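You operate a simulated robot arm through the tools that you are given. There is no shell and no other tool. Be economical: measure what you need, move in short steps, check, and stop when the job is done.

The job below is to be done with a simulated robot arm. You get a single attempt, and the scene is never put back.

JOB
Shut the clear door, park the arm on its outline and disable it.
Fine: touch no post with the arm; the posts stay.

The check looks at the end state, three seconds after you hand in, the way a careful person would. Anything else that was tipped, shoved, dropped, spilled or broken makes it a failure.

ROBOT AND FRAMES
A 6-joint arm with a fingered hand, fixed in place. Base frame: the origin is at the foot of the arm, x ahead of it, y to its left, z up. Readings come in m, rad, newtons and seconds.
It reaches about 1.346 m from its shoulder. Its first joint turns from -2.601 to 2.601 rad. Payload 3.5 kg.
Tool frame: the origin (TCP) lies between the finger pads and is the grasp point; the fingertips stand 0.026 m ahead of it; z points along the fingers, y is the line along which they close. Largest opening 0.132 m; the body of the gripper starts 0.073 m behind the TCP. The gripper is a hand of 4 fingers: y runs from the thumb to the fingers, the wrist lies at [0, 0, -0.234] in the tool frame.
Orientation is that of the tool frame in the base frame, as a unit quaternion [x, y, z, w]. With the fingers straight down and closing along the base's y, the tool's x points along the base's -x, its y along +y and its z along -z.

CONTROLS
- The arm moves only by the tool step_arm. Its argument "series" is a list of rows, each an object (a shift or turn left out is 0) with "linear": the shift along the base's x, y, z in m, a list of three; "dr": the turn, a rotation vector about the base's x, y, z in rad, a list of three. In form: [{"linear": [dx, dy, dz], "dr": [ax, ay, az]}, ...]. A call has 1 to 12 rows; each row is the pose to reach, as a shift and turn from the pose commanded when the call began. A row lasts 0.2 s, in which the tool goes at most 0.05 m and 0.15 rad; a call with a longer step from one row to the next is refused whole. A pose out of reach is approached as far as the arm can. The call stops where the force on the tool passes 40 N (or 10 N more than at its start, if that is more) or the arm is blocked; 0.2 s more then pass. In this call time passes only in rows, and 0.2 s behind the last. The reply holds the time, the measured pose of the TCP, the force on the tool along the base axes, the opening and the grip force, in the units named above and with some noise, with the torque about the TCP (base axes, N m) and any sound that the robot's microphone picked up.
- Cameras (640 x 400 px; columns grow to the right, rows downward): "scene" is fixed at [0.3999, 0.4995, 1.3995]; the picture's right is [0.98, 0.19, 0.00], its down [0.17, -0.87, -0.47] and it looks along [-0.09, 0.46, -0.88] (base axes); focal length 247 px, centre (320, 200). "wrist" rides on the gripper at [0.068, 0.002, -0.097] in the tool frame; the picture's right is [-0.03, 1.00, 0.00], its down [-0.82, -0.02, -0.58] and it looks along [-0.58, -0.01, 0.82] (tool axes); focal length 270 px, centre (320, 200).
- camera(camera): a new picture of that camera. The clock stands still meanwhile.
- raise_lower(by): slides the trunk up (or, below 0, down) by that many m; the arm rides with it, the base frame stays. It gives what a move gives, with no picture.
- set_fingers(finger1, finger2, finger3, thumb_bend): sets how far each is bent, from 0 (flat) to 1 (curled in); at 0.3 the hand is open as for a grip, at 0.7 the pads meet at the TCP. One left out holds its place. A second passes; each finger stops where it meets its share of the squeeze, and holds until it gets a number again. It is the only way to open and close the hand. It gives what a move gives, with no picture; readings hold the bend of each and the force on the fingers (four entries, about 0 where the hand has none), thumb and palm.
- point_at(camera, pixels): for up to 12 pixels [column, row] of the newest picture of that camera ("zoom" is the newest enlarged one), the place [x, y, z] in the base frame of the surface seen there, good to about 0.003 m. The clock stands still meanwhile.
- zoom(camera, box): a new picture of the part [left, top, right, bottom] of that camera's present view, enlarged. The clock stands still meanwhile.
- job_done(): hands the job in; it is judged then, once.

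Work in short steps. Measure before you move; look again where a grasp or a placing could have gone wrong, and mend it. You have 80 turns and 34 pictures in all, those below and enlarged ones among them. Open the gripper and draw the arm clear of the work before you hand the job in, unless the task says otherwise; then end with one line.

The tools are called after "Emit:" as a command line: name --argument value ..., lists and objects as JSON in quotes. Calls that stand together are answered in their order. step_arm: Moves the arm, as the interface text tells. Its arguments: {"type":"object","properties":{"series":{"type":"array","items":{"type":"object","properties":{"linear":{"type":"array","items":{"type":"number"}},"dr":{"type":"array","items":{"type":"number"}}}}}},"required":["series"]} The other tools are called the same way: raise_lower (by) slides the trunk up or down; set_fingers (finger1, finger2, finger3, thumb_bend) moves the fingers one by one; camera (camera) takes a picture; point_at (camera, pixels) gives the place of the surface under pixels of a picture; zoom (camera, box) takes an enlarged picture of a part of a camera's view; job_done () hands the job in.

At the start:

```text
time: 0.0
ee_pos: [0.2133, 0.5987, 1.0555]
orientation: [0.0, 1.0, 0.0, 0.0]
force: [0.1, 0.2, -0.4]
ft_torque: [0.0, -0.05, 0.01]
opening: 0.1319
finger_force: 0.0
shape: jaw
bend: [0.3, 0.3, 0.3, 0.3]
finger forces: [0.0, 0.0, 0.1, 0.1, 0.1, 0.0]
trunk travel left (down, up): [-0.954, 0.016]
```

scene: 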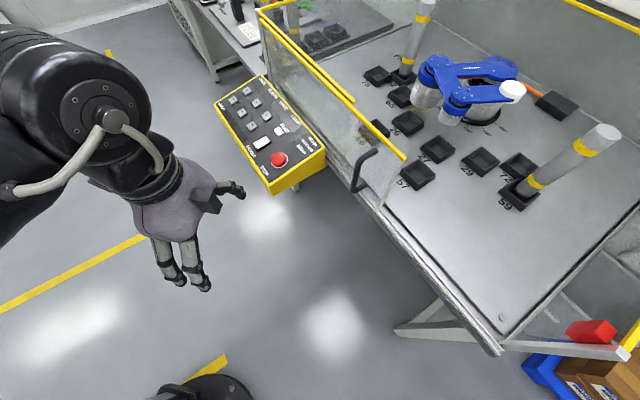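
wrist: 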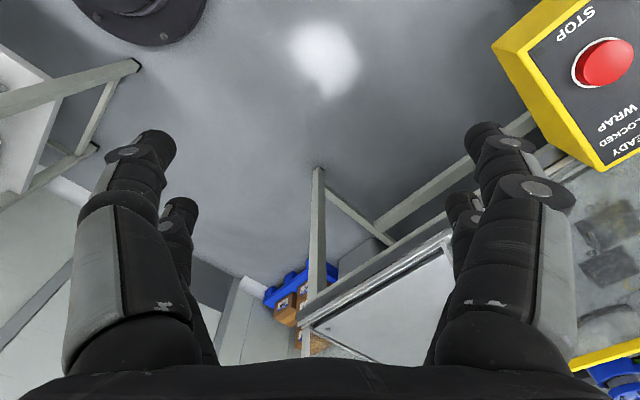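

The scene shows a control panel around (265,130), a clear sliding door with a handle at (362,170), and a small blue arm in the cell. I zoom in on the panel and the cell.

Emit:
zoom --camera "scene" --box '[200, 60, 340, 200]'

Emit:
zoom --camera "scene" --box '[340, 0, 640, 220]'

Emit:
zoom --camera "scene" --box '[160, 0, 440, 210]'

```text
2.86 times, centred on (270, 130) of scene
```

zoom: 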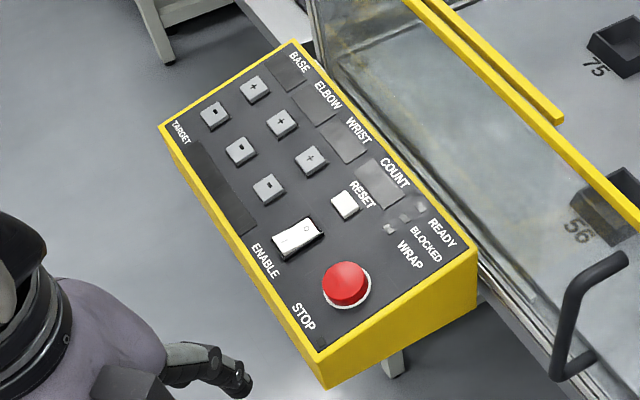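

```text
1.82 times, centred on (490, 110) of scene
```

zoom: 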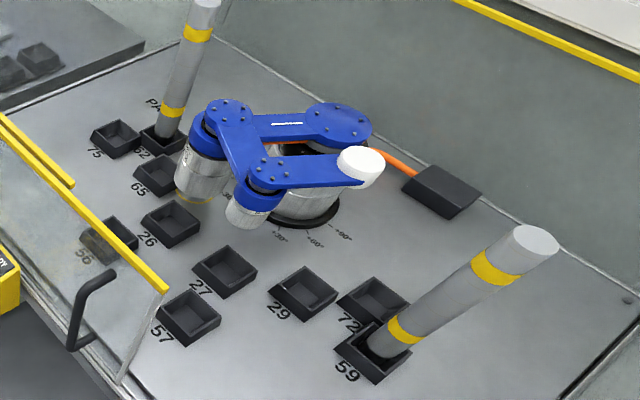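

```text
1.90 times, centred on (300, 105) of scene
```

zoom: 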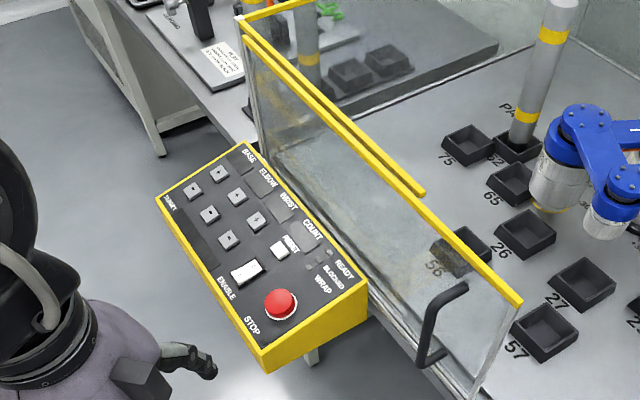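

Displays are dark, so the blue arm may be disabled or interlocked until the door is shut. I measure door, panel buttons and table.

Emit:
point_at --camera "scene" --pixels '[[405, 158], [353, 100], [258, 10], [374, 151], [354, 187], [382, 205], [500, 350], [365, 168], [590, 133], [425, 2], [511, 90], [436, 60]]'

Emit:
point_at --camera "zoom" --pixels '[[192, 190], [219, 172], [210, 214], [237, 195], [229, 239], [256, 220], [279, 249], [237, 276], [255, 265], [281, 302], [322, 255], [345, 280]]'

```text
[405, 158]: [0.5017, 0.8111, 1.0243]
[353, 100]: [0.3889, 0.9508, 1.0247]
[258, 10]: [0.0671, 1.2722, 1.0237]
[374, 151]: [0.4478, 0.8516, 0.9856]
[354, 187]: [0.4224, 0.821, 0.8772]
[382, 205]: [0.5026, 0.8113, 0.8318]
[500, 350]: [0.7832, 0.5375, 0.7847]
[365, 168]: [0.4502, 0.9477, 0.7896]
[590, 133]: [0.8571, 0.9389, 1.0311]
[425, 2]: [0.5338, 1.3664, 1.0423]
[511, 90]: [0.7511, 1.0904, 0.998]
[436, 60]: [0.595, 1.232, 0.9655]
```

```text
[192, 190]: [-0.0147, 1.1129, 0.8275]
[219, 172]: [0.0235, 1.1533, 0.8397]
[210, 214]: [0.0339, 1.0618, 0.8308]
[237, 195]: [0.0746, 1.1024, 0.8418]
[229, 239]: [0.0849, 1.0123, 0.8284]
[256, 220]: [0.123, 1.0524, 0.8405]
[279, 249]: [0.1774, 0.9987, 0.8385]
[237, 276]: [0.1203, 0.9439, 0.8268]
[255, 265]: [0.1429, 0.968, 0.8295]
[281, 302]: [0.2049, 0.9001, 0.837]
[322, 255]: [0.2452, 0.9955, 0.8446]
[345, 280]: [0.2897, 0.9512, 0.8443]
```

Door runs along d≈(0.686,-0.727); its handle bar is vertical near (0.42,0.82), z 0.88–0.99, 0.05 m off the pane. I bring the hand above the handle, turned so it closes along d.

Emit:
step_arm --series '[{"linear": [0.028, 0.03, 0.005], "dr": [0, 0, 0.108]}, {"linear": [0.057, 0.061, 0.01], "dr": [0, 0, 0.216]}, {"linear": [0.086, 0.092, 0.015], "dr": [0, 0, 0.324]}, {"linear": [0.115, 0.123, 0.02], "dr": [0, 0, 0.432]}, {"linear": [0.144, 0.153, 0.02], "dr": [0, 0, 0.54]}, {"linear": [0.173, 0.184, 0.02], "dr": [0, 0, 0.648]}, {"linear": [0.201, 0.2145, 0.02], "dr": [0, 0, 0.756]}]'

Emit:
camera --camera "scene"

Emit:
camera --camera "wrist"

```text
time: 1.6
ee_pos: [0.4141, 0.8149, 1.0546]
orientation: [-0.37, 0.929, 0.001, 0.0]
force: [-0.7, 0.3, -0.1]
ft_torque: [0.02, 0.02, 0.03]
opening: 0.1317
finger_force: 0.1
shape: jaw
bend: [0.3, 0.3, 0.3, 0.3]
finger forces: [0.1, 0.0, 0.0, 0.0, 0.0, 0.0]
out of reach, approached as far as the arm can: row 1, 2, 3, 4, 5, 6, 7
trunk travel left (down, up): [-0.954, 0.016]
```

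```text
28 pictures are left
```

scene: 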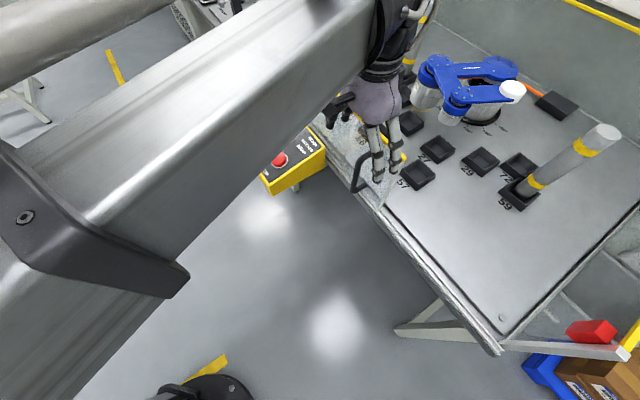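

```text
27 pictures are left
```

wrist: 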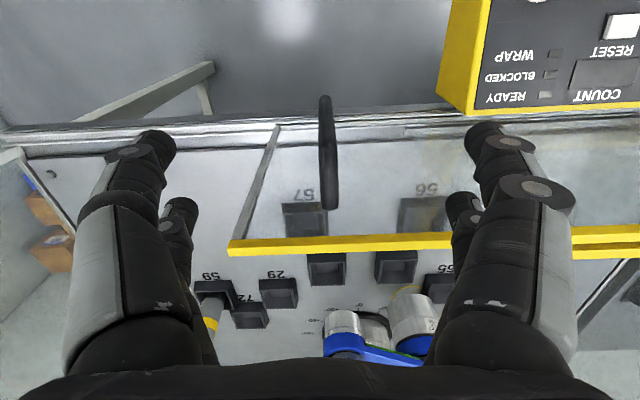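

The handle (col 328, rows 95–210) sits between the fingers. I measure handle and rail in this view before descending.

Emit:
point_at --camera "wrist" --pixels '[[325, 100], [328, 150], [331, 200], [330, 240], [240, 247], [440, 240], [155, 145], [181, 208], [485, 130], [462, 205], [275, 130], [35, 150]]'

```text
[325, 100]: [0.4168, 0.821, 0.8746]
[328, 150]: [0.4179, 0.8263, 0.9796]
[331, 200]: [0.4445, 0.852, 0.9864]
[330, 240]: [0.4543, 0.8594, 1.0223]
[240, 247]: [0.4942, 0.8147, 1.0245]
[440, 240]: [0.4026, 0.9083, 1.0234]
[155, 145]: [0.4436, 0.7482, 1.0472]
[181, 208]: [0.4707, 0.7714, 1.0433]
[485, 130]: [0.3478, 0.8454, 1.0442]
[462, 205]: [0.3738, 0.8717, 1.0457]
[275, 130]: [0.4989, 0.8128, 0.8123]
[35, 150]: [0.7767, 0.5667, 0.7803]
```

Fingers straddle the handle with ~0.04 m clear of the rail. I shift 0.008 m toward the pane and descend.

Emit:
step_arm --series '[{"linear": [0.005, 0.005, -0.03]}, {"linear": [0.005, 0.005, -0.06]}, {"linear": [0.005, 0.005, -0.09]}, {"linear": [0.005, 0.005, -0.11]}]'

```text
time: 2.6
ee_pos: [0.4219, 0.82, 1.0553]
orientation: [-0.37, 0.929, 0.0, 0.001]
force: [-0.9, -0.2, 0.8]
ft_torque: [0.01, 0.0, 0.0]
opening: 0.1317
finger_force: 0.1
shape: jaw
bend: [0.3, 0.3, 0.3, 0.3]
finger forces: [0.0, 0.0, 0.0, 0.0, 0.0, 0.0]
out of reach, approached as far as the arm can: row 1, 2, 3, 4
trunk travel left (down, up): [-0.954, 0.016]
```

The arm itself doesn't change height here (z stayed 1.055), so I lower with the trunk in two parts.

Emit:
raise_lower --by -0.05

Emit:
raise_lower --by -0.05

Emit:
camera --camera "wrist"

```text
time: 3.5
ee_pos: [0.4192, 0.8194, 1.0062]
orientation: [-0.368, 0.93, 0.0, 0.0]
force: [-0.5, -0.3, -0.6]
ft_torque: [0.02, 0.0, -0.01]
opening: 0.1319
finger_force: 0.1
shape: jaw
bend: [0.3, 0.3, 0.3, 0.3]
finger forces: [0.1, 0.0, 0.1, 0.1, 0.0, 0.0]
trunk travel left (down, up): [-0.904, 0.066]
```

```text
time: 4.4
ee_pos: [0.4199, 0.8192, 0.9557]
orientation: [-0.369, 0.929, 0.0, 0.0]
force: [-0.3, 0.6, -0.2]
ft_torque: [0.01, -0.01, 0.02]
opening: 0.1319
finger_force: 0.0
shape: jaw
bend: [0.3, 0.3, 0.3, 0.3]
finger forces: [0.0, 0.1, 0.0, 0.0, 0.0, 0.0]
trunk travel left (down, up): [-0.854, 0.116]
```

```text
26 pictures are left
```

wrist: 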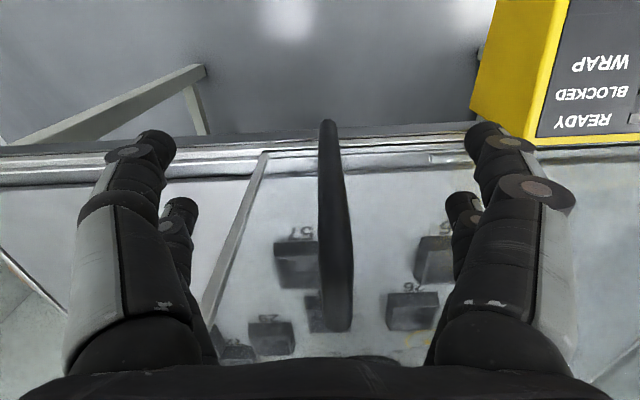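

Handle (col ~330) is between the thumb and fingers. I move along d to push the door.

Emit:
step_arm --series '[{"linear": [0.0206, -0.0218, 0]}, {"linear": [0.0343, -0.0364, 0]}, {"linear": [0.048, -0.0509, 0]}, {"linear": [0.0617, -0.0654, 0]}, {"linear": [0.0823, -0.0872, 0]}, {"linear": [0.1029, -0.109, 0]}, {"linear": [0.1235, -0.1309, 0]}]'

Emit:
camera --camera "scene"

```text
time: 6.0
ee_pos: [0.5424, 0.6889, 0.9557]
orientation: [-0.369, 0.93, 0.0, 0.0]
force: [0.0, -0.5, 1.0]
ft_torque: [0.02, -0.02, -0.02]
opening: 0.1319
finger_force: 0.1
shape: jaw
bend: [0.3, 0.3, 0.3, 0.3]
finger forces: [0.0, 0.0, 0.0, 0.0, 0.0, 0.1]
trunk travel left (down, up): [-0.854, 0.116]
```

```text
25 pictures are left
```

scene: 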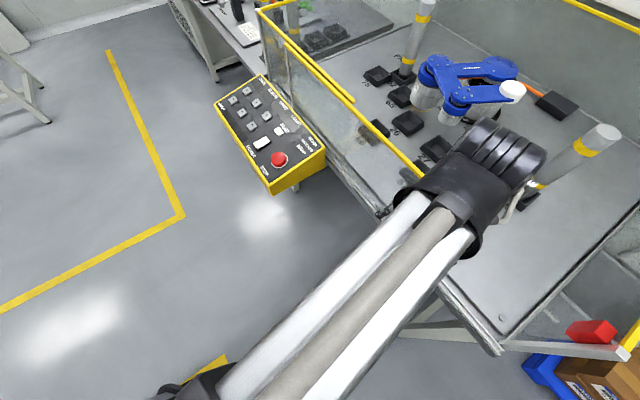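

The door is moving freely (rail end now about (430,178)). I keep pushing.

Emit:
step_arm --series '[{"linear": [0.0206, -0.0218, 0]}, {"linear": [0.0412, -0.0436, 0]}, {"linear": [0.0617, -0.0654, 0]}, {"linear": [0.0823, -0.0872, 0]}, {"linear": [0.1029, -0.109, 0]}, {"linear": [0.1166, -0.1236, 0]}]'

Emit:
camera --camera "scene"

```text
time: 7.4
ee_pos: [0.6615, 0.5627, 0.9565]
orientation: [-0.369, 0.929, 0.0, 0.0]
force: [0.7, 0.0, 1.2]
ft_torque: [0.03, 0.02, 0.01]
opening: 0.1319
finger_force: 0.2
shape: jaw
bend: [0.3, 0.3, 0.3, 0.3]
finger forces: [0.0, 0.2, 0.1, 0.0, 0.0, 0.1]
trunk travel left (down, up): [-0.854, 0.116]
```

```text
24 pictures are left
```

scene: 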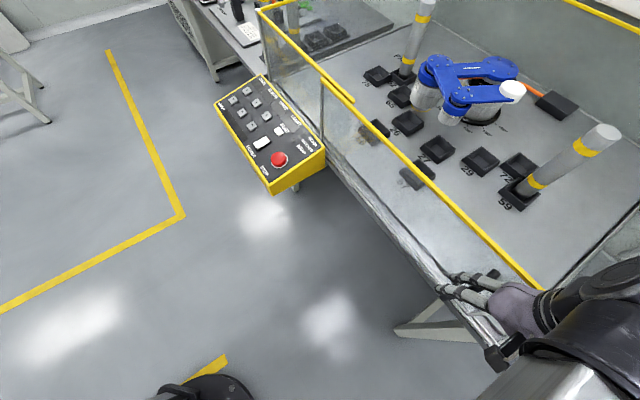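

Door is nearly shut; I continue in small steps until it stops.

Emit:
step_arm --series '[{"linear": [0.0137, -0.0145, 0]}, {"linear": [0.0274, -0.0291, 0]}, {"linear": [0.0412, -0.0436, 0]}, {"linear": [0.0549, -0.0582, 0]}, {"linear": [0.0686, -0.0727, 0]}, {"linear": [0.0823, -0.0872, 0]}]'

Emit:
camera --camera "wrist"

```text
time: 8.8
ee_pos: [0.7361, 0.4805, 0.9568]
orientation: [-0.372, 0.928, 0.001, -0.001]
force: [-30.2, 12.7, 3.3]
ft_torque: [-0.09, -0.57, 1.7]
opening: 0.1318
finger_force: 0.2
shape: jaw
bend: [0.3, 0.14, 0.3, 0.3]
finger forces: [0.0, 27.3, 0.1, 0.1, 0.1, 0.0]
trunk travel left (down, up): [-0.854, 0.116]
```

```text
23 pictures are left
```

wrist: 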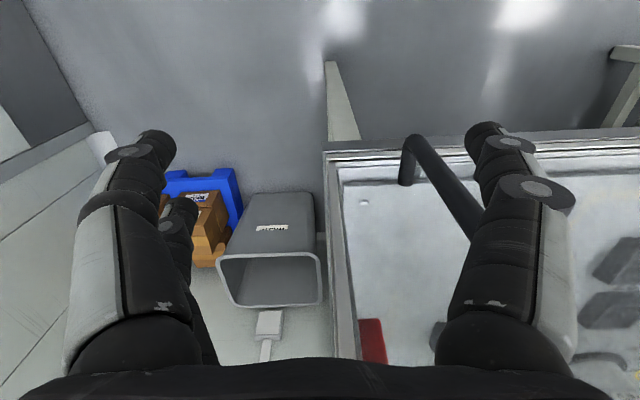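

The hand met ~30 N: the door has reached its stop. I back off 0.06 m and raise to clear.

Emit:
step_arm --series '[{"linear": [-0.0137, 0.0145, 0]}, {"linear": [-0.0274, 0.0291, 0]}, {"linear": [-0.043, 0.046, 0]}]'

Emit:
raise_lower --by 0.1

```text
time: 9.6
ee_pos: [0.6995, 0.523, 0.956]
orientation: [-0.368, 0.93, -0.001, 0.0]
force: [-0.1, 0.4, -0.5]
ft_torque: [-0.02, -0.03, -0.03]
opening: 0.132
finger_force: 0.0
shape: jaw
bend: [0.3, 0.3, 0.3, 0.3]
finger forces: [0.1, 0.1, 0.0, 0.1, 0.0, 0.0]
trunk travel left (down, up): [-0.854, 0.116]
```

```text
time: 11.0
ee_pos: [0.6992, 0.523, 1.0556]
orientation: [-0.37, 0.929, 0.0, 0.0]
force: [0.4, -0.2, 0.1]
ft_torque: [-0.01, -0.02, 0.02]
opening: 0.132
finger_force: 0.1
shape: jaw
bend: [0.3, 0.3, 0.3, 0.3]
finger forces: [0.0, 0.0, 0.0, 0.0, 0.1, 0.0]
trunk travel left (down, up): [-0.954, 0.016]
```

Now I retreat the hand towards the panel's front side, to see the closed door and displays.

Emit:
step_arm --series '[{"linear": [-0.03, -0.01, 0]}, {"linear": [-0.07, -0.01, 0]}, {"linear": [-0.115, -0.01, 0]}, {"linear": [-0.16, 0.0, 0]}, {"linear": [-0.205, 0.01, 0]}, {"linear": [-0.25, 0.02, 0]}, {"linear": [-0.295, 0.03, 0]}, {"linear": [-0.34, 0.04, 0]}, {"linear": [-0.385, 0.05, 0]}, {"linear": [-0.43, 0.06, 0]}, {"linear": [-0.475, 0.07, 0]}, {"linear": [-0.515, 0.08, 0]}]'

Emit:
set_fingers --finger1 0 --finger2 1 --finger3 1 --thumb_bend 1

Emit:
camera --camera "scene"

Emit:
camera --camera "wrist"

```text
time: 13.6
ee_pos: [0.1833, 0.604, 1.056]
orientation: [-0.368, 0.93, -0.001, -0.001]
force: [0.7, -0.3, -0.5]
ft_torque: [0.01, -0.01, -0.01]
opening: 0.1319
finger_force: 0.0
shape: jaw
bend: [0.3, 0.3, 0.3, 0.3]
finger forces: [0.0, 0.1, 0.1, 0.0, 0.0, 0.0]
trunk travel left (down, up): [-0.954, 0.016]
```

```text
time: 14.6
ee_pos: [0.1831, 0.6048, 1.0562]
orientation: [-0.369, 0.929, 0.0, 0.0]
force: [-0.1, -0.6, 0.3]
ft_torque: [0.02, 0.05, 0.0]
opening: 0.0621
finger_force: 0.0
shape: fingers
bend: [0.0, 0.75, 0.75, 1.0]
finger forces: [0.0, 0.0, 0.0, 0.0, 0.0, 0.1]
trunk travel left (down, up): [-0.954, 0.016]
```

```text
22 pictures are left
```

scene: 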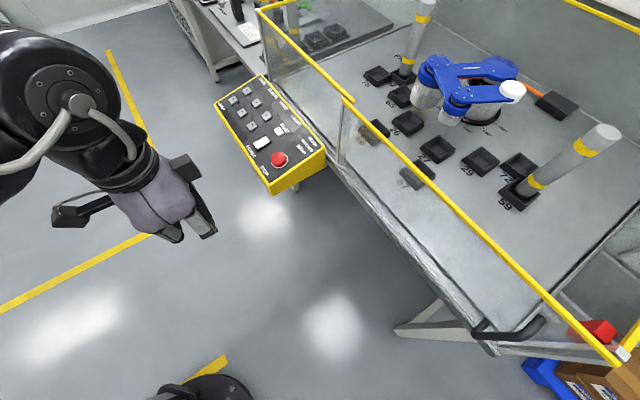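

```text
21 pictures are left
```

wrist: 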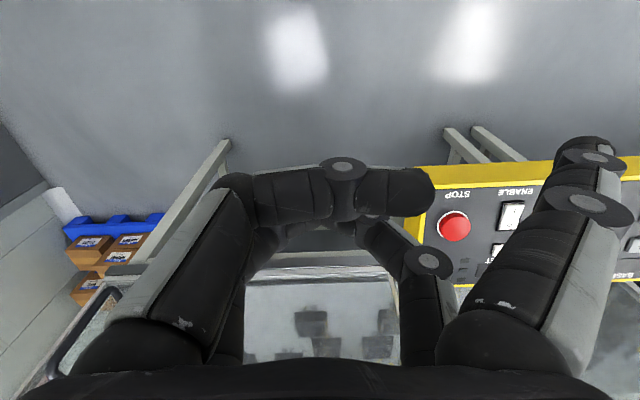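

Door reads shut (rail reaches past the corner at (615,360)). Finger 1 is the straight one, tip near (590,150) in the wrist view; I measure its tip vs. the curled ones, and look at the cell/displays.

Emit:
point_at --camera "wrist" --pixels '[[585, 143], [560, 150], [610, 150], [600, 160], [595, 205], [343, 165], [430, 190], [340, 205], [428, 260], [285, 205]]'

Emit:
zoom --camera "scene" --box '[205, 70, 335, 200]'

Emit:
zoom --camera "scene" --box '[350, 0, 570, 140]'

```text
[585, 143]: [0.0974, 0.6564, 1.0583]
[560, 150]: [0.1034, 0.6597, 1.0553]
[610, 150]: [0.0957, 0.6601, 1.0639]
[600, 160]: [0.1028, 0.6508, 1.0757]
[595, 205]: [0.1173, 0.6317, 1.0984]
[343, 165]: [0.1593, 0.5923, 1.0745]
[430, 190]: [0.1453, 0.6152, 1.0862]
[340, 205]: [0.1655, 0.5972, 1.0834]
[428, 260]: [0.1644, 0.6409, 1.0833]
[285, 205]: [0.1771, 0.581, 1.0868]
```

```text
3.08 times, centred on (270, 135) of scene
```

zoom: 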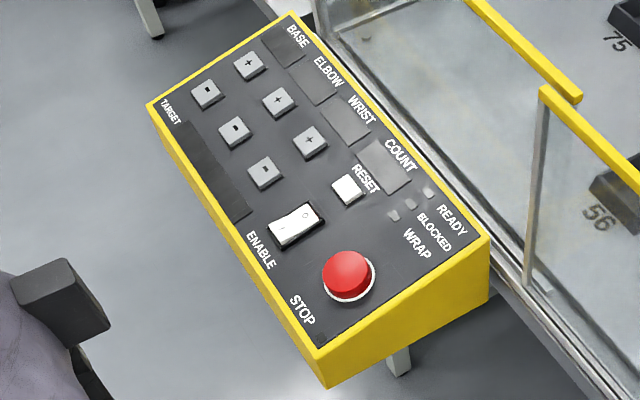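

```text
2.86 times, centred on (460, 70) of scene
```

zoom: 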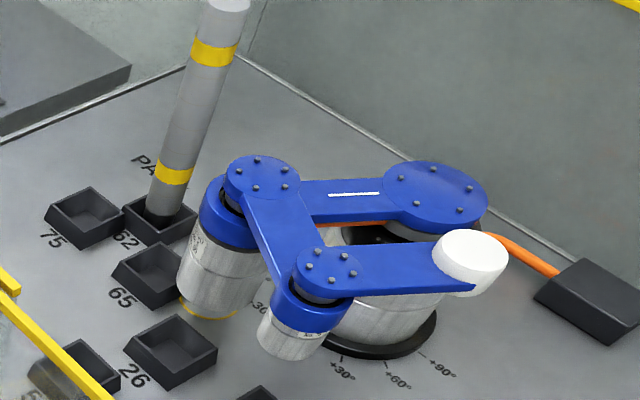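

The displays are dark. The rocker ENABLE at (262,144) has I/O marks; I zoom tightly on it and on the table area under the blue arm for an outline.

Emit:
zoom --camera "scene" --box '[240, 120, 320, 170]'

Emit:
point_at --camera "zoom" --pixels '[[120, 220], [180, 190], [240, 150], [310, 80], [322, 310], [200, 80], [100, 330]]'

```text
8.00 times, centred on (280, 145) of scene
```

zoom: 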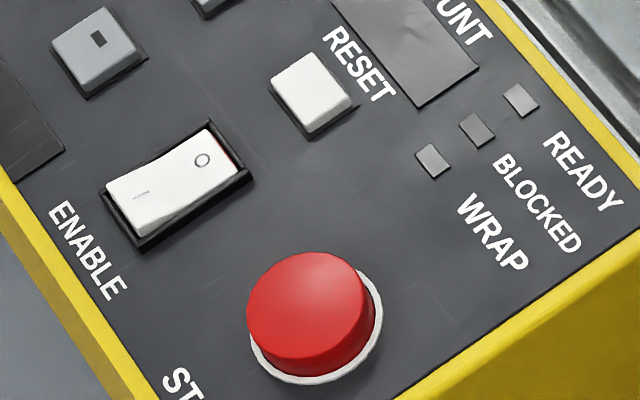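

```text
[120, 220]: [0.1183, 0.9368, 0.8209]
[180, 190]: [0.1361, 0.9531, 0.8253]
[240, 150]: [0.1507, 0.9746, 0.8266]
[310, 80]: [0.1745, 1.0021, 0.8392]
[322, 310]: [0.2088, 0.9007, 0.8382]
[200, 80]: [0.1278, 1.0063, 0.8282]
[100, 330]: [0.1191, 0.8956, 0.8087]
```

I-end of the rocker is raised (off). I set finger 1 straight down (0.3), others curled, and rotate the hand so its bulk stays over the floor in front of the panel, hovering over the I end at (0.123,0.941).

Emit:
set_fingers --finger1 0.3

Emit:
step_arm --series '[{"linear": [-0.008, 0.025, 0], "dr": [0, 0, -0.143]}, {"linear": [-0.017, 0.05, 0], "dr": [0, 0, -0.286]}, {"linear": [-0.025, 0.075, 0], "dr": [0, 0, -0.429]}, {"linear": [-0.034, 0.1, 0], "dr": [0, 0, -0.572]}, {"linear": [-0.042, 0.125, 0], "dr": [0, 0, -0.715]}, {"linear": [-0.05, 0.15, 0], "dr": [0, 0, -0.858]}, {"linear": [-0.059, 0.175, 0], "dr": [0, 0, -1.0]}, {"linear": [-0.067, 0.2, 0], "dr": [0, 0, -1.143]}, {"linear": [-0.075, 0.225, 0], "dr": [0, 0, -1.286]}, {"linear": [-0.084, 0.25, 0], "dr": [0, 0, -1.429]}, {"linear": [-0.0915, 0.273, 0], "dr": [0, 0, -1.571]}]'

Emit:
camera --camera "wrist"

```text
time: 15.6
ee_pos: [0.1852, 0.6048, 1.0551]
orientation: [-0.369, 0.929, 0.0, 0.001]
force: [0.6, 0.4, -0.1]
ft_torque: [-0.01, 0.03, -0.01]
opening: 0.0457
finger_force: 0.2
shape: fingers
bend: [0.3, 0.75, 0.75, 1.0]
finger forces: [0.0, 0.0, 0.1, 0.0, 0.0, 0.0]
trunk travel left (down, up): [-0.954, 0.016]
```

```text
time: 18.0
ee_pos: [0.093, 0.8775, 1.0552]
orientation: [0.397, 0.918, 0.0, 0.0]
force: [-0.4, -0.2, -0.2]
ft_torque: [-0.02, 0.01, -0.01]
opening: 0.0457
finger_force: 0.1
shape: fingers
bend: [0.3, 0.75, 0.75, 1.0]
finger forces: [0.0, 0.0, 0.0, 0.1, 0.0, 0.0]
trunk travel left (down, up): [-0.954, 0.016]
```

```text
17 pictures are left
```

wrist: 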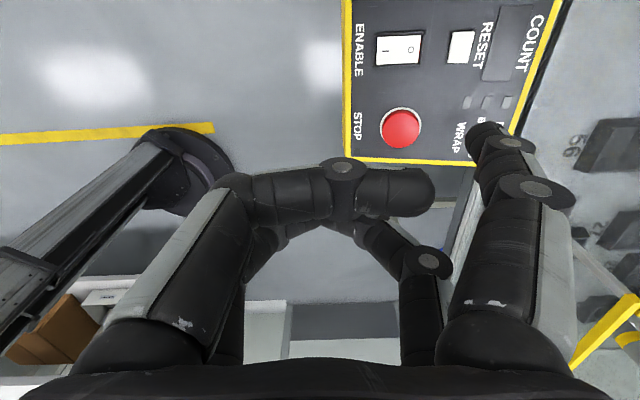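

Hovering; the tip shows at (483,130). I measure tip, and the panel points in this view.

Emit:
point_at --camera "wrist" --pixels '[[478, 128], [492, 126], [486, 140], [470, 135], [385, 50], [410, 47], [400, 128], [460, 47]]'

```text
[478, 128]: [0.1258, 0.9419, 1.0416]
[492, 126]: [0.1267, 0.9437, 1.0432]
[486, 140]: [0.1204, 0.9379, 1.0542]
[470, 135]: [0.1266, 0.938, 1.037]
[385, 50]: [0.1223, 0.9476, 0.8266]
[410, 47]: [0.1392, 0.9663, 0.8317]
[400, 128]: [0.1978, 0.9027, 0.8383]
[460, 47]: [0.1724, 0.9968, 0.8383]
```

Tip is roughly (0.13,0.938); I nudge it (-0.008,+0.006) and lower the trunk by 0.18, leaving ~2 cm.

Emit:
step_arm --series '[{"linear": [-0.008, 0.006, 0]}]'

Emit:
raise_lower --by -0.18

Emit:
camera --camera "wrist"

```text
time: 18.4
ee_pos: [0.0845, 0.8822, 1.0549]
orientation: [0.397, 0.918, 0.0, 0.0]
force: [-0.8, 0.2, -0.7]
ft_torque: [0.01, 0.02, 0.01]
opening: 0.0458
finger_force: 0.0
shape: fingers
bend: [0.3, 0.75, 0.75, 1.0]
finger forces: [0.0, 0.0, 0.0, 0.1, 0.0, 0.0]
trunk travel left (down, up): [-0.954, 0.016]
```

```text
time: 20.4
ee_pos: [0.0843, 0.8826, 0.8751]
orientation: [0.396, 0.918, 0.001, 0.0]
force: [0.4, -0.1, 0.7]
ft_torque: [-0.05, 0.01, -0.02]
opening: 0.0457
finger_force: 0.1
shape: fingers
bend: [0.3, 0.75, 0.75, 1.0]
finger forces: [0.1, 0.0, 0.1, 0.0, 0.0, 0.0]
trunk travel left (down, up): [-0.774, 0.196]
```

```text
16 pictures are left
```

wrist: 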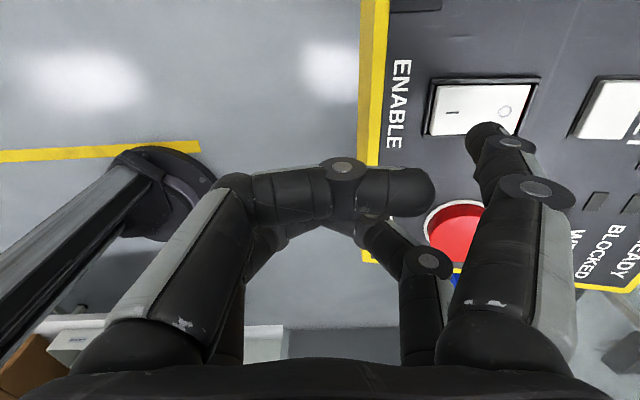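

The tip would land about (468,116), near the middle of the rocker; I mark is (453,112). I shift (-0.009,-0.002) and press with small z steps.

Emit:
step_arm --series '[{"linear": [-0.009, -0.002, 0]}, {"linear": [-0.009, -0.002, -0.005]}, {"linear": [-0.009, -0.002, -0.01]}]'

```text
time: 21.2
ee_pos: [0.0758, 0.881, 0.8751]
orientation: [0.396, 0.918, 0.001, 0.0]
force: [-0.1, 0.0, -0.1]
ft_torque: [-0.03, -0.03, -0.02]
opening: 0.0458
finger_force: 0.1
shape: fingers
bend: [0.3, 0.75, 0.75, 1.0]
finger forces: [0.0, 0.1, 0.1, 0.0, 0.0, 0.0]
out of reach, approached as far as the arm can: row 2, 3
trunk travel left (down, up): [-0.774, 0.196]
```

Height only via trunk, so I press with small trunk steps.

Emit:
raise_lower --by -0.016

Emit:
raise_lower --by -0.006

Emit:
raise_lower --by -0.004

```text
time: 21.8
ee_pos: [0.0755, 0.8804, 0.8596]
orientation: [0.396, 0.918, 0.0, 0.0]
force: [0.1, 0.8, -0.1]
ft_torque: [0.01, 0.01, -0.01]
opening: 0.0458
finger_force: 0.0
shape: fingers
bend: [0.3, 0.75, 0.75, 1.0]
finger forces: [0.0, 0.0, 0.1, 0.1, 0.1, 0.1]
trunk travel left (down, up): [-0.758, 0.212]
```

```text
time: 22.4
ee_pos: [0.0765, 0.881, 0.8532]
orientation: [0.396, 0.918, 0.0, 0.0]
force: [-0.1, 0.5, -0.7]
ft_torque: [0.01, -0.01, 0.01]
opening: 0.0459
finger_force: 0.1
shape: fingers
bend: [0.3, 0.75, 0.75, 1.0]
finger forces: [0.0, 0.0, 0.0, 0.0, 0.0, 0.0]
trunk travel left (down, up): [-0.752, 0.218]
```

```text
time: 22.9
ee_pos: [0.0767, 0.8797, 0.8503]
orientation: [0.397, 0.918, 0.0, -0.001]
force: [0.1, 0.2, 0.2]
ft_torque: [0.01, -0.03, 0.0]
opening: 0.0458
finger_force: 0.0
shape: fingers
bend: [0.3, 0.75, 0.75, 1.0]
finger forces: [0.1, 0.0, 0.1, 0.0, 0.0, 0.0]
trunk travel left (down, up): [-0.748, 0.222]
```

No contact yet (tip about 0.824); I go on in 4 mm steps.

Emit:
raise_lower --by -0.004

Emit:
raise_lower --by -0.003

Emit:
camera --camera "wrist"

```text
time: 23.4
ee_pos: [0.0743, 0.8792, 0.8469]
orientation: [0.397, 0.918, 0.001, -0.001]
force: [-4.3, -2.6, 11.7]
ft_torque: [0.78, -0.45, 0.15]
opening: 0.0465
finger_force: 6.2
shape: fingers
bend: [0.3, 0.75, 0.75, 1.0]
finger forces: [12.9, 0.0, 0.0, 0.0, 0.0, 0.0]
trunk travel left (down, up): [-0.744, 0.226]
```

```text
time: 23.9
ee_pos: [0.0738, 0.8776, 0.8461]
orientation: [0.395, 0.918, 0.001, -0.001]
force: [-12.9, -7.7, 30.7]
ft_torque: [2.03, -1.13, 0.58]
opening: 0.0468
finger_force: 15.9
shape: fingers
bend: [0.31, 0.75, 0.75, 1.0]
finger forces: [32.5, 0.0, 0.1, 0.0, 0.0, 0.0]
trunk travel left (down, up): [-0.741, 0.229]
```

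```text
15 pictures are left
```

wrist: 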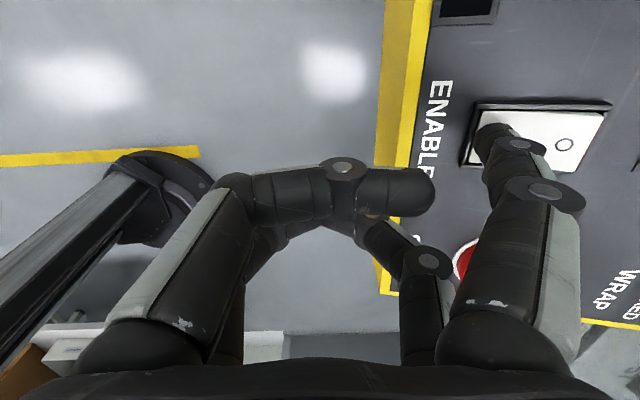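

The finger is on the I end and the rocker seems flipped (red edge gone). I lift and check the panel.

Emit:
raise_lower --by 0.06

Emit:
camera --camera "scene"

```text
time: 24.9
ee_pos: [0.0749, 0.8811, 0.9028]
orientation: [0.396, 0.918, 0.0, 0.0]
force: [0.0, 0.8, -0.1]
ft_torque: [0.0, 0.0, 0.0]
opening: 0.0457
finger_force: 0.1
shape: fingers
bend: [0.3, 0.75, 0.75, 1.0]
finger forces: [0.1, 0.0, 0.0, 0.1, 0.1, 0.0]
trunk travel left (down, up): [-0.801, 0.169]
```

```text
14 pictures are left
```

scene: 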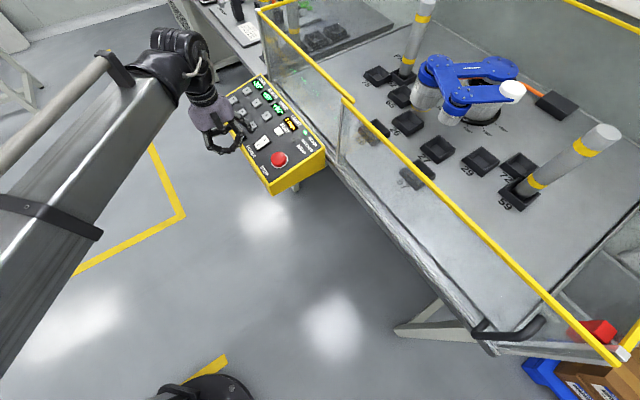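

Displays lit and the scene camera sees them well with the hand there. I zoom on the panel and on the table markings.

Emit:
zoom --camera "scene" --box '[225, 70, 325, 160]'

Emit:
zoom --camera "scene" --box '[360, 40, 530, 150]'

```text
4.44 times, centred on (275, 115) of scene
```

zoom: 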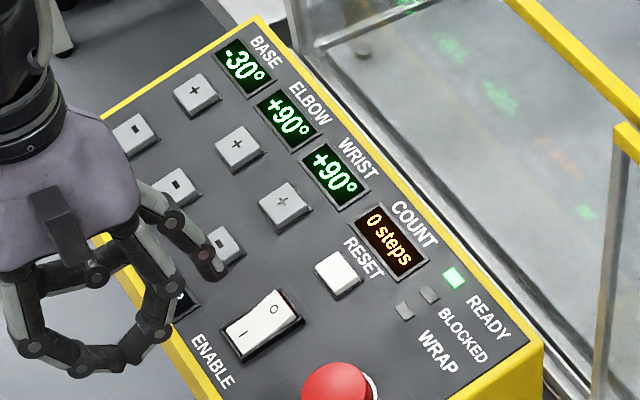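

```text
3.64 times, centred on (445, 95) of scene
```

zoom: 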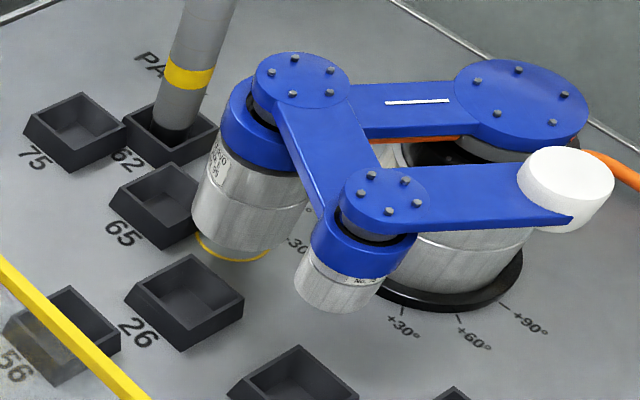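

Display: BASE −30, ELBOW +90, WRIST +90, 0 steps, READY lit. A yellow arc shows under the elbow motor (230,250). I measure arm joints, floor marks and posts.

Emit:
point_at --camera "zoom" --pixels '[[520, 98], [302, 80], [385, 195], [565, 165], [205, 240], [235, 259], [262, 252], [150, 70], [403, 312], [458, 318], [508, 303], [300, 235]]'

Emit:
point_at --camera "scene" --pixels '[[400, 80], [376, 77], [407, 123], [436, 150], [416, 176], [480, 161], [519, 163], [512, 190], [602, 132], [375, 130], [400, 97], [555, 105]]'

```text
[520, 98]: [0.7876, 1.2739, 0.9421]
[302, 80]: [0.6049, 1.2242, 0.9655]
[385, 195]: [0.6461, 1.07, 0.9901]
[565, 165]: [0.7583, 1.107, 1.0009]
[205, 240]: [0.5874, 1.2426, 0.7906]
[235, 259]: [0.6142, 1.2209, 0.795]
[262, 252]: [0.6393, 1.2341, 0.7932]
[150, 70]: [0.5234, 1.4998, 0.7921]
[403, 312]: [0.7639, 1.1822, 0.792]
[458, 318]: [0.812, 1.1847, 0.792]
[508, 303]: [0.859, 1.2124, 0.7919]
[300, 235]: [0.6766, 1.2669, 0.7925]
```

```text
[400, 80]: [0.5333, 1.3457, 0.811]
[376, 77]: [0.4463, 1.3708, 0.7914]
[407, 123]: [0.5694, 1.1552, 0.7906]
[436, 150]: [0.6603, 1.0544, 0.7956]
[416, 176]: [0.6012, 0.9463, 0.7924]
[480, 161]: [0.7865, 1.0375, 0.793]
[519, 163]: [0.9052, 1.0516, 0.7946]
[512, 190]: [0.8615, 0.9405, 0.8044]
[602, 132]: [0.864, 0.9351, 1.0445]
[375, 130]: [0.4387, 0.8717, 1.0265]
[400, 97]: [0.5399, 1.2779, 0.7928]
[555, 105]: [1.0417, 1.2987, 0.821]
```

Geometry fits: base centre ≈(0.787,1.275), zero pointing at the door, + is counter-clockwise. "PA…" text lies at (0.52,1.50) behind post 62, so I want a look from the left. I raise, open the fingers flat, and move the hand to (0.17,1.13) with the wrist camera looking into the cell.

Emit:
raise_lower --by 0.155

Emit:
set_fingers --finger1 0 --finger2 0 --finger3 0 --thumb_bend 0

Emit:
step_arm --series '[{"linear": [0.01, 0.025, 0], "dr": [0, 0, 0.12]}, {"linear": [0.02, 0.05, 0], "dr": [0, 0, 0.24]}, {"linear": [0.03, 0.075, 0], "dr": [0, 0, 0.36]}, {"linear": [0.04, 0.1, 0], "dr": [0, 0, 0.48]}, {"linear": [0.05, 0.125, 0], "dr": [0, 0, 0.6]}, {"linear": [0.06, 0.15, 0], "dr": [0, 0, 0.72]}, {"linear": [0.07, 0.18, 0], "dr": [0, 0, 0.84]}, {"linear": [0.08, 0.21, 0], "dr": [0, 0, 0.96]}, {"linear": [0.09, 0.23, 0], "dr": [0, 0, 1.06]}, {"linear": [0.095, 0.25, 0], "dr": [0, 0, 1.16]}]'

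Emit:
camera --camera "wrist"

```text
time: 26.7
ee_pos: [0.0755, 0.8813, 1.0578]
orientation: [0.396, 0.918, -0.001, 0.0]
force: [0.0, -0.5, -0.5]
ft_torque: [0.01, 0.0, 0.0]
opening: 0.0455
finger_force: 0.1
shape: fingers
bend: [0.3, 0.75, 0.75, 1.0]
finger forces: [0.1, 0.0, 0.0, 0.0, 0.1, 0.1]
trunk travel left (down, up): [-0.956, 0.014]
```

```text
time: 27.7
ee_pos: [0.0759, 0.8815, 1.0571]
orientation: [0.396, 0.918, 0.0, 0.0]
force: [-0.4, -0.1, 0.3]
ft_torque: [0.01, -0.01, 0.01]
opening: 0.1865
finger_force: 0.0
shape: fingers
bend: [0.0, 0.0, 0.0, 0.0]
finger forces: [0.1, 0.0, 0.1, 0.1, 0.0, 0.0]
trunk travel left (down, up): [-0.956, 0.014]
```

```text
time: 29.9
ee_pos: [0.1698, 1.1061, 1.0568]
orientation: [-0.173, 0.985, 0.001, 0.0]
force: [-0.4, 0.2, 0.3]
ft_torque: [-0.01, 0.01, 0.02]
opening: 0.1865
finger_force: 0.0
shape: fingers
bend: [0.0, 0.0, 0.0, 0.0]
finger forces: [0.0, 0.0, 0.1, 0.1, 0.0, 0.0]
out of reach, approached as far as the arm can: row 9, 10
trunk travel left (down, up): [-0.956, 0.014]
```

```text
11 pictures are left
```

wrist: 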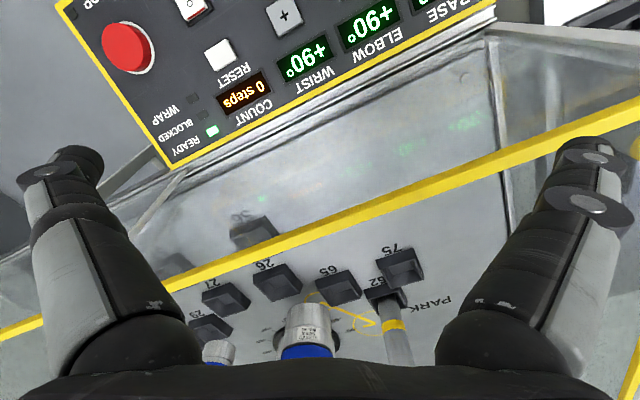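

A yellow outline is visible around (310–375, 295–330) with "PARK" at (430,303). I zoom in.

Emit:
zoom --camera "wrist" --box '[250, 270, 450, 365]'

```text
3.20 times, centred on (350, 318) of wrist
```

zoom: 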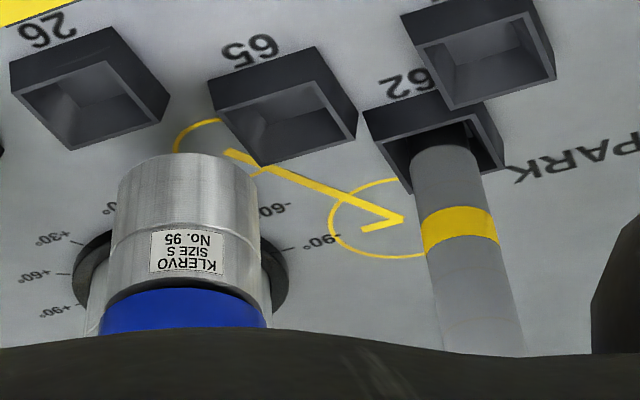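

I measure the outline: two circles joined by a line, plus a short hook at its right end.

Emit:
point_at --camera "zoom" --pixels '[[178, 148], [213, 122], [228, 151], [300, 178], [402, 219], [363, 229], [330, 215], [355, 189], [395, 181], [345, 248], [380, 257], [420, 255]]'

Emit:
point_at --camera "wrist" --pixels '[[392, 300], [396, 325], [400, 345], [303, 308], [303, 292], [315, 292], [372, 322], [377, 325], [364, 327], [344, 312]]'

```text
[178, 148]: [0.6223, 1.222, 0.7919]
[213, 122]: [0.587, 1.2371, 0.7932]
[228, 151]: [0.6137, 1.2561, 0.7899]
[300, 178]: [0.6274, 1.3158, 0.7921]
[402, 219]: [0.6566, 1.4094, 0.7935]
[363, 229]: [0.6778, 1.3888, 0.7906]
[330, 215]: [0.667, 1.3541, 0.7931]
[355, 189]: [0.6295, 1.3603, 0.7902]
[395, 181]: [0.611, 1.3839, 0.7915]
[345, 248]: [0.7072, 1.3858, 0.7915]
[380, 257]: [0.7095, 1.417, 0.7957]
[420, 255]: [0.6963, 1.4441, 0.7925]
```

```text
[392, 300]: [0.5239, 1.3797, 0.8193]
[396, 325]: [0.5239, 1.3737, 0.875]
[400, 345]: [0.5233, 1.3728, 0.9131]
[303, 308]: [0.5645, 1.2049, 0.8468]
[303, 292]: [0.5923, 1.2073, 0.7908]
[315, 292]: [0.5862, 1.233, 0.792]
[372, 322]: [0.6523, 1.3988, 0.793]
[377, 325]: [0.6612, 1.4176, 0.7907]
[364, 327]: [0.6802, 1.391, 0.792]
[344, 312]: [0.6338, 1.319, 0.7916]
```

The outline: elbow circle at (0.658,1.405) (base −90), link line to the wrist circle at (0.614,1.256) → elbow +120; wrist direction is hidden under the motor. Elbow should go first so link 2 stays clear of post 62. I go hover over ELBOW + at (0.0746,1.1024).

Emit:
set_fingers --finger1 0.3 --finger2 1 --finger3 1 --thumb_bend 1

Emit:
step_arm --series '[{"linear": [-0.015, -0.02, 0], "dr": [0, 0, -0.13]}, {"linear": [-0.03, -0.03, 0], "dr": [0, 0, -0.26]}, {"linear": [-0.045, -0.04, 0], "dr": [0, 0, -0.39]}, {"linear": [-0.06, -0.05, 0], "dr": [0, 0, -0.52]}, {"linear": [-0.075, -0.06, 0], "dr": [0, 0, -0.65]}, {"linear": [-0.09, -0.065, 0], "dr": [0, 0, -0.78]}, {"linear": [-0.105, -0.065, 0], "dr": [0, 0, -0.91]}, {"linear": [-0.12, -0.065, 0], "dr": [0, 0, -1.04]}, {"linear": [-0.131, -0.065, 0], "dr": [0, 0, -1.16]}]'

```text
time: 30.9
ee_pos: [0.1696, 1.1063, 1.0575]
orientation: [-0.171, 0.985, 0.001, 0.002]
force: [0.1, -0.4, 0.0]
ft_torque: [-0.02, 0.0, 0.02]
opening: 0.0459
finger_force: 0.0
shape: fingers
bend: [0.3, 0.75, 0.75, 1.0]
finger forces: [0.0, 0.0, 0.1, 0.1, 0.1, 0.0]
trunk travel left (down, up): [-0.956, 0.014]
```

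```text
time: 32.9
ee_pos: [0.038, 1.0434, 1.0572]
orientation: [0.397, 0.918, 0.0, 0.001]
force: [0.1, -1.0, 0.4]
ft_torque: [-0.01, 0.04, -0.02]
opening: 0.046
finger_force: 0.1
shape: fingers
bend: [0.3, 0.75, 0.75, 1.0]
finger forces: [0.0, 0.1, 0.1, 0.1, 0.1, 0.0]
trunk travel left (down, up): [-0.956, 0.014]
```

I lower to ~1.5 cm above the button and check alignment once.

Emit:
raise_lower --by -0.175

Emit:
camera --camera "wrist"

```text
time: 34.9
ee_pos: [0.0376, 1.0429, 0.8834]
orientation: [0.396, 0.918, 0.001, 0.0]
force: [-0.2, 0.3, -0.2]
ft_torque: [-0.01, 0.04, 0.01]
opening: 0.0456
finger_force: 0.1
shape: fingers
bend: [0.3, 0.75, 0.75, 1.0]
finger forces: [0.0, 0.0, 0.1, 0.0, 0.1, 0.0]
trunk travel left (down, up): [-0.781, 0.189]
```

```text
9 pictures are left
```

wrist: 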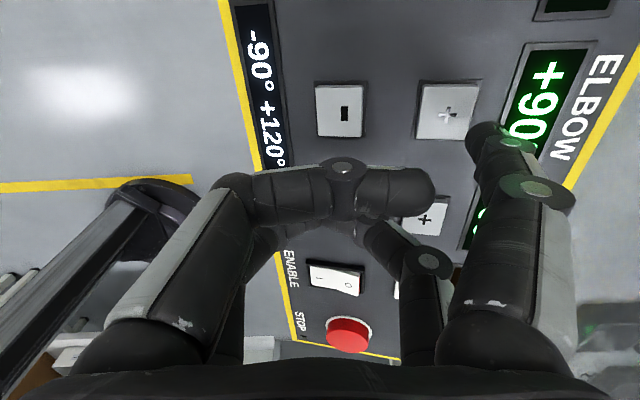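

TARGET reads "−90° +120° …", matching my reading. The tip would land near (470,116) while ELBOW + centre is (447,110); I correct by (-0.0104,-0.0057) and press.

Emit:
step_arm --series '[{"linear": [-0.0104, -0.0057, 0]}]'

Emit:
raise_lower --by -0.014

Emit:
raise_lower --by -0.004

```text
time: 35.3
ee_pos: [0.0284, 1.0375, 0.8824]
orientation: [0.396, 0.918, 0.0, 0.0]
force: [0.5, -1.0, 0.4]
ft_torque: [-0.01, 0.02, 0.01]
opening: 0.0456
finger_force: 0.2
shape: fingers
bend: [0.3, 0.75, 0.75, 1.0]
finger forces: [0.0, 0.1, 0.0, 0.0, 0.1, 0.1]
trunk travel left (down, up): [-0.781, 0.189]
```

```text
time: 35.9
ee_pos: [0.0281, 1.0365, 0.8691]
orientation: [0.396, 0.918, -0.001, 0.0]
force: [-0.9, 0.7, 0.3]
ft_torque: [-0.01, -0.01, 0.0]
opening: 0.0458
finger_force: 0.1
shape: fingers
bend: [0.3, 0.75, 0.75, 1.0]
finger forces: [0.1, 0.0, 0.0, 0.0, 0.0, 0.1]
trunk travel left (down, up): [-0.767, 0.203]
```

```text
time: 36.4
ee_pos: [0.0282, 1.0363, 0.8649]
orientation: [0.396, 0.918, 0.0, 0.0]
force: [0.5, 0.3, -0.2]
ft_torque: [-0.02, 0.01, -0.03]
opening: 0.0459
finger_force: 0.1
shape: fingers
bend: [0.3, 0.75, 0.75, 1.0]
finger forces: [0.1, 0.0, 0.1, 0.1, 0.0, 0.1]
trunk travel left (down, up): [-0.763, 0.207]
```

No contact yet; continue in small steps.

Emit:
raise_lower --by -0.003

Emit:
raise_lower --by -0.003

```text
time: 37.0
ee_pos: [0.0274, 1.0372, 0.8608]
orientation: [0.396, 0.918, 0.001, 0.0]
force: [-0.8, -1.0, 2.4]
ft_torque: [0.13, -0.05, 0.0]
opening: 0.0459
finger_force: 1.2
shape: fingers
bend: [0.29, 0.75, 0.75, 1.0]
finger forces: [1.9, 0.0, 0.1, 0.0, 0.0, 0.0]
trunk travel left (down, up): [-0.76, 0.21]
heard: click
```

```text
time: 37.5
ee_pos: [0.0265, 1.0361, 0.8578]
orientation: [0.396, 0.918, 0.0, 0.0]
force: [-2.4, -1.3, 6.3]
ft_torque: [0.43, -0.22, 0.1]
opening: 0.0462
finger_force: 3.1
shape: fingers
bend: [0.29, 0.75, 0.75, 1.0]
finger forces: [6.3, 0.0, 0.0, 0.0, 0.0, 0.1]
trunk travel left (down, up): [-0.757, 0.213]
```

A click was heard: one press. I lift and look at panel and cell in one zoom.

Emit:
raise_lower --by 0.03

Emit:
zoom --camera "scene" --box '[225, 40, 535, 180]'

```text
time: 38.2
ee_pos: [0.0283, 1.0359, 0.888]
orientation: [0.396, 0.918, 0.001, 0.0]
force: [-0.3, 0.6, 0.2]
ft_torque: [0.0, -0.02, 0.01]
opening: 0.0459
finger_force: 0.0
shape: fingers
bend: [0.3, 0.75, 0.75, 1.0]
finger forces: [0.0, 0.0, 0.1, 0.0, 0.1, 0.0]
trunk travel left (down, up): [-0.787, 0.183]
```

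```text
2.06 times, centred on (380, 110) of scene
```

zoom: 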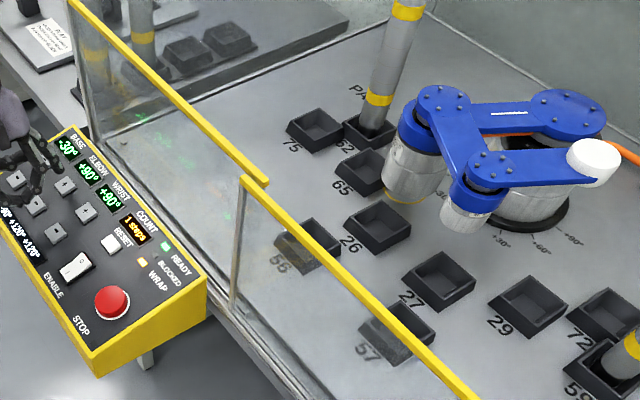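

COUNT shows 1 step and an indicator (142,262) is lit, TARGET seems −90 +120 +120, but ELBOW may still read +90. I zoom on the panel.

Emit:
zoom --camera "scene" --box '[225, 95, 325, 165]'

```text
5.71 times, centred on (275, 130) of scene
```

zoom: 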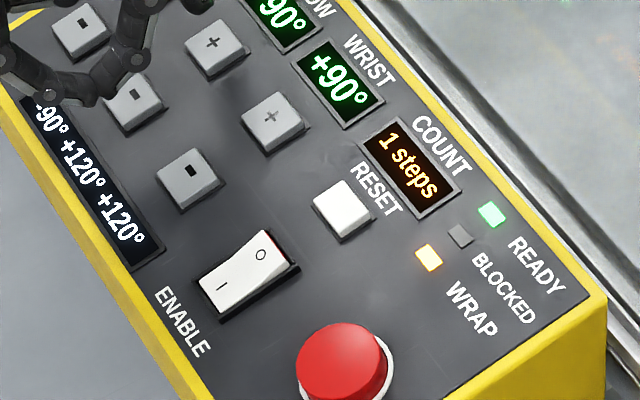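

WRAP lit: the step was refused (ELBOW still +90). Sum of angles was 150 and TARGET (−90,+120,+120) sums to 150, so base must decrease first. Order: BASE−, ELBOW+, BASE−, WRIST+, which also keeps link 2 clear of post 62. I go to BASE −.

Emit:
step_arm --series '[{"linear": [-0.03, 0.004, 0]}, {"linear": [-0.06, 0.008, 0]}, {"linear": [-0.0903, 0.0115, 0]}]'

Emit:
raise_lower --by -0.018

Emit:
camera --camera "wrist"

```text
time: 39.0
ee_pos: [-0.0623, 1.0485, 0.8871]
orientation: [0.397, 0.918, 0.0, 0.0]
force: [-0.5, 0.3, -0.3]
ft_torque: [0.01, 0.0, 0.03]
opening: 0.0457
finger_force: 0.0
shape: fingers
bend: [0.3, 0.75, 0.75, 1.0]
finger forces: [0.0, 0.0, 0.1, 0.0, 0.1, 0.0]
trunk travel left (down, up): [-0.787, 0.183]
```

```text
time: 39.7
ee_pos: [-0.0625, 1.0482, 0.8699]
orientation: [0.397, 0.918, 0.0, 0.0]
force: [-0.4, -0.1, 0.2]
ft_torque: [-0.03, 0.01, 0.02]
opening: 0.0456
finger_force: 0.0
shape: fingers
bend: [0.3, 0.75, 0.75, 1.0]
finger forces: [0.0, 0.1, 0.0, 0.0, 0.0, 0.0]
trunk travel left (down, up): [-0.769, 0.201]
```

```text
6 pictures are left
```

wrist: 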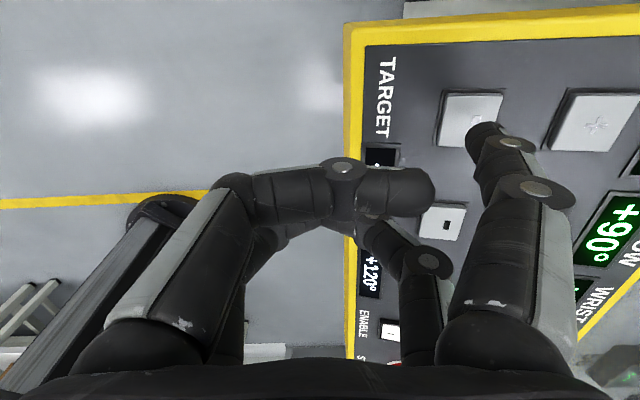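

Projected landing (468,115) matches BASE − (470,118). I press.

Emit:
raise_lower --by -0.015

Emit:
raise_lower --by -0.004

```text
time: 40.3
ee_pos: [-0.0631, 1.0473, 0.8557]
orientation: [0.397, 0.918, 0.001, 0.0]
force: [0.4, -0.2, -0.3]
ft_torque: [-0.02, -0.01, 0.0]
opening: 0.0456
finger_force: 0.1
shape: fingers
bend: [0.3, 0.75, 0.75, 1.0]
finger forces: [0.1, 0.0, 0.1, 0.1, 0.0, 0.1]
trunk travel left (down, up): [-0.754, 0.216]
```

```text
time: 40.8
ee_pos: [-0.0631, 1.0474, 0.8515]
orientation: [0.396, 0.918, 0.0, 0.001]
force: [-0.1, 0.5, 0.1]
ft_torque: [0.04, -0.01, 0.02]
opening: 0.0458
finger_force: 0.1
shape: fingers
bend: [0.3, 0.75, 0.75, 1.0]
finger forces: [0.5, 0.0, 0.0, 0.0, 0.1, 0.0]
trunk travel left (down, up): [-0.75, 0.22]
```

Light touch starting (0.5 N); next small step.

Emit:
raise_lower --by -0.003

```text
time: 41.4
ee_pos: [-0.0638, 1.0472, 0.8488]
orientation: [0.396, 0.918, 0.0, 0.0]
force: [-1.4, 0.0, 3.1]
ft_torque: [0.19, -0.15, 0.06]
opening: 0.0461
finger_force: 1.0
shape: fingers
bend: [0.29, 0.75, 0.75, 1.0]
finger forces: [2.7, 0.2, 0.0, 0.0, 0.1, 0.1]
trunk travel left (down, up): [-0.747, 0.223]
heard: click
```

Click heard. I lift and check the result in one zoom of panel and cell.

Emit:
raise_lower --by 0.04

Emit:
zoom --camera "scene" --box '[230, 30, 530, 180]'

```text
time: 42.2
ee_pos: [-0.0633, 1.0469, 0.8891]
orientation: [0.397, 0.918, 0.0, 0.0]
force: [0.2, 0.4, -0.5]
ft_torque: [-0.01, -0.01, 0.0]
opening: 0.0456
finger_force: 0.0
shape: fingers
bend: [0.3, 0.75, 0.75, 1.0]
finger forces: [0.0, 0.0, 0.1, 0.1, 0.0, 0.1]
trunk travel left (down, up): [-0.787, 0.183]
```

```text
2.13 times, centred on (380, 105) of scene
```

zoom: 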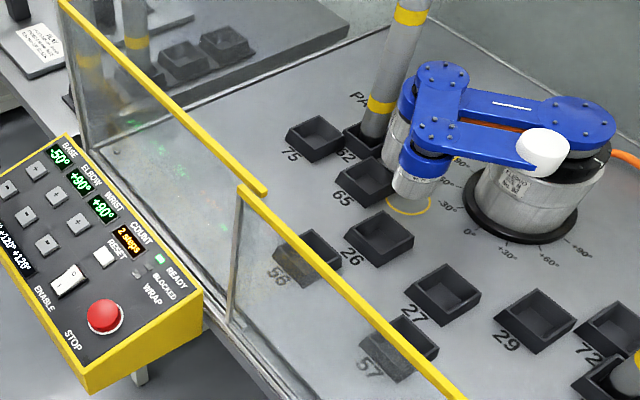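

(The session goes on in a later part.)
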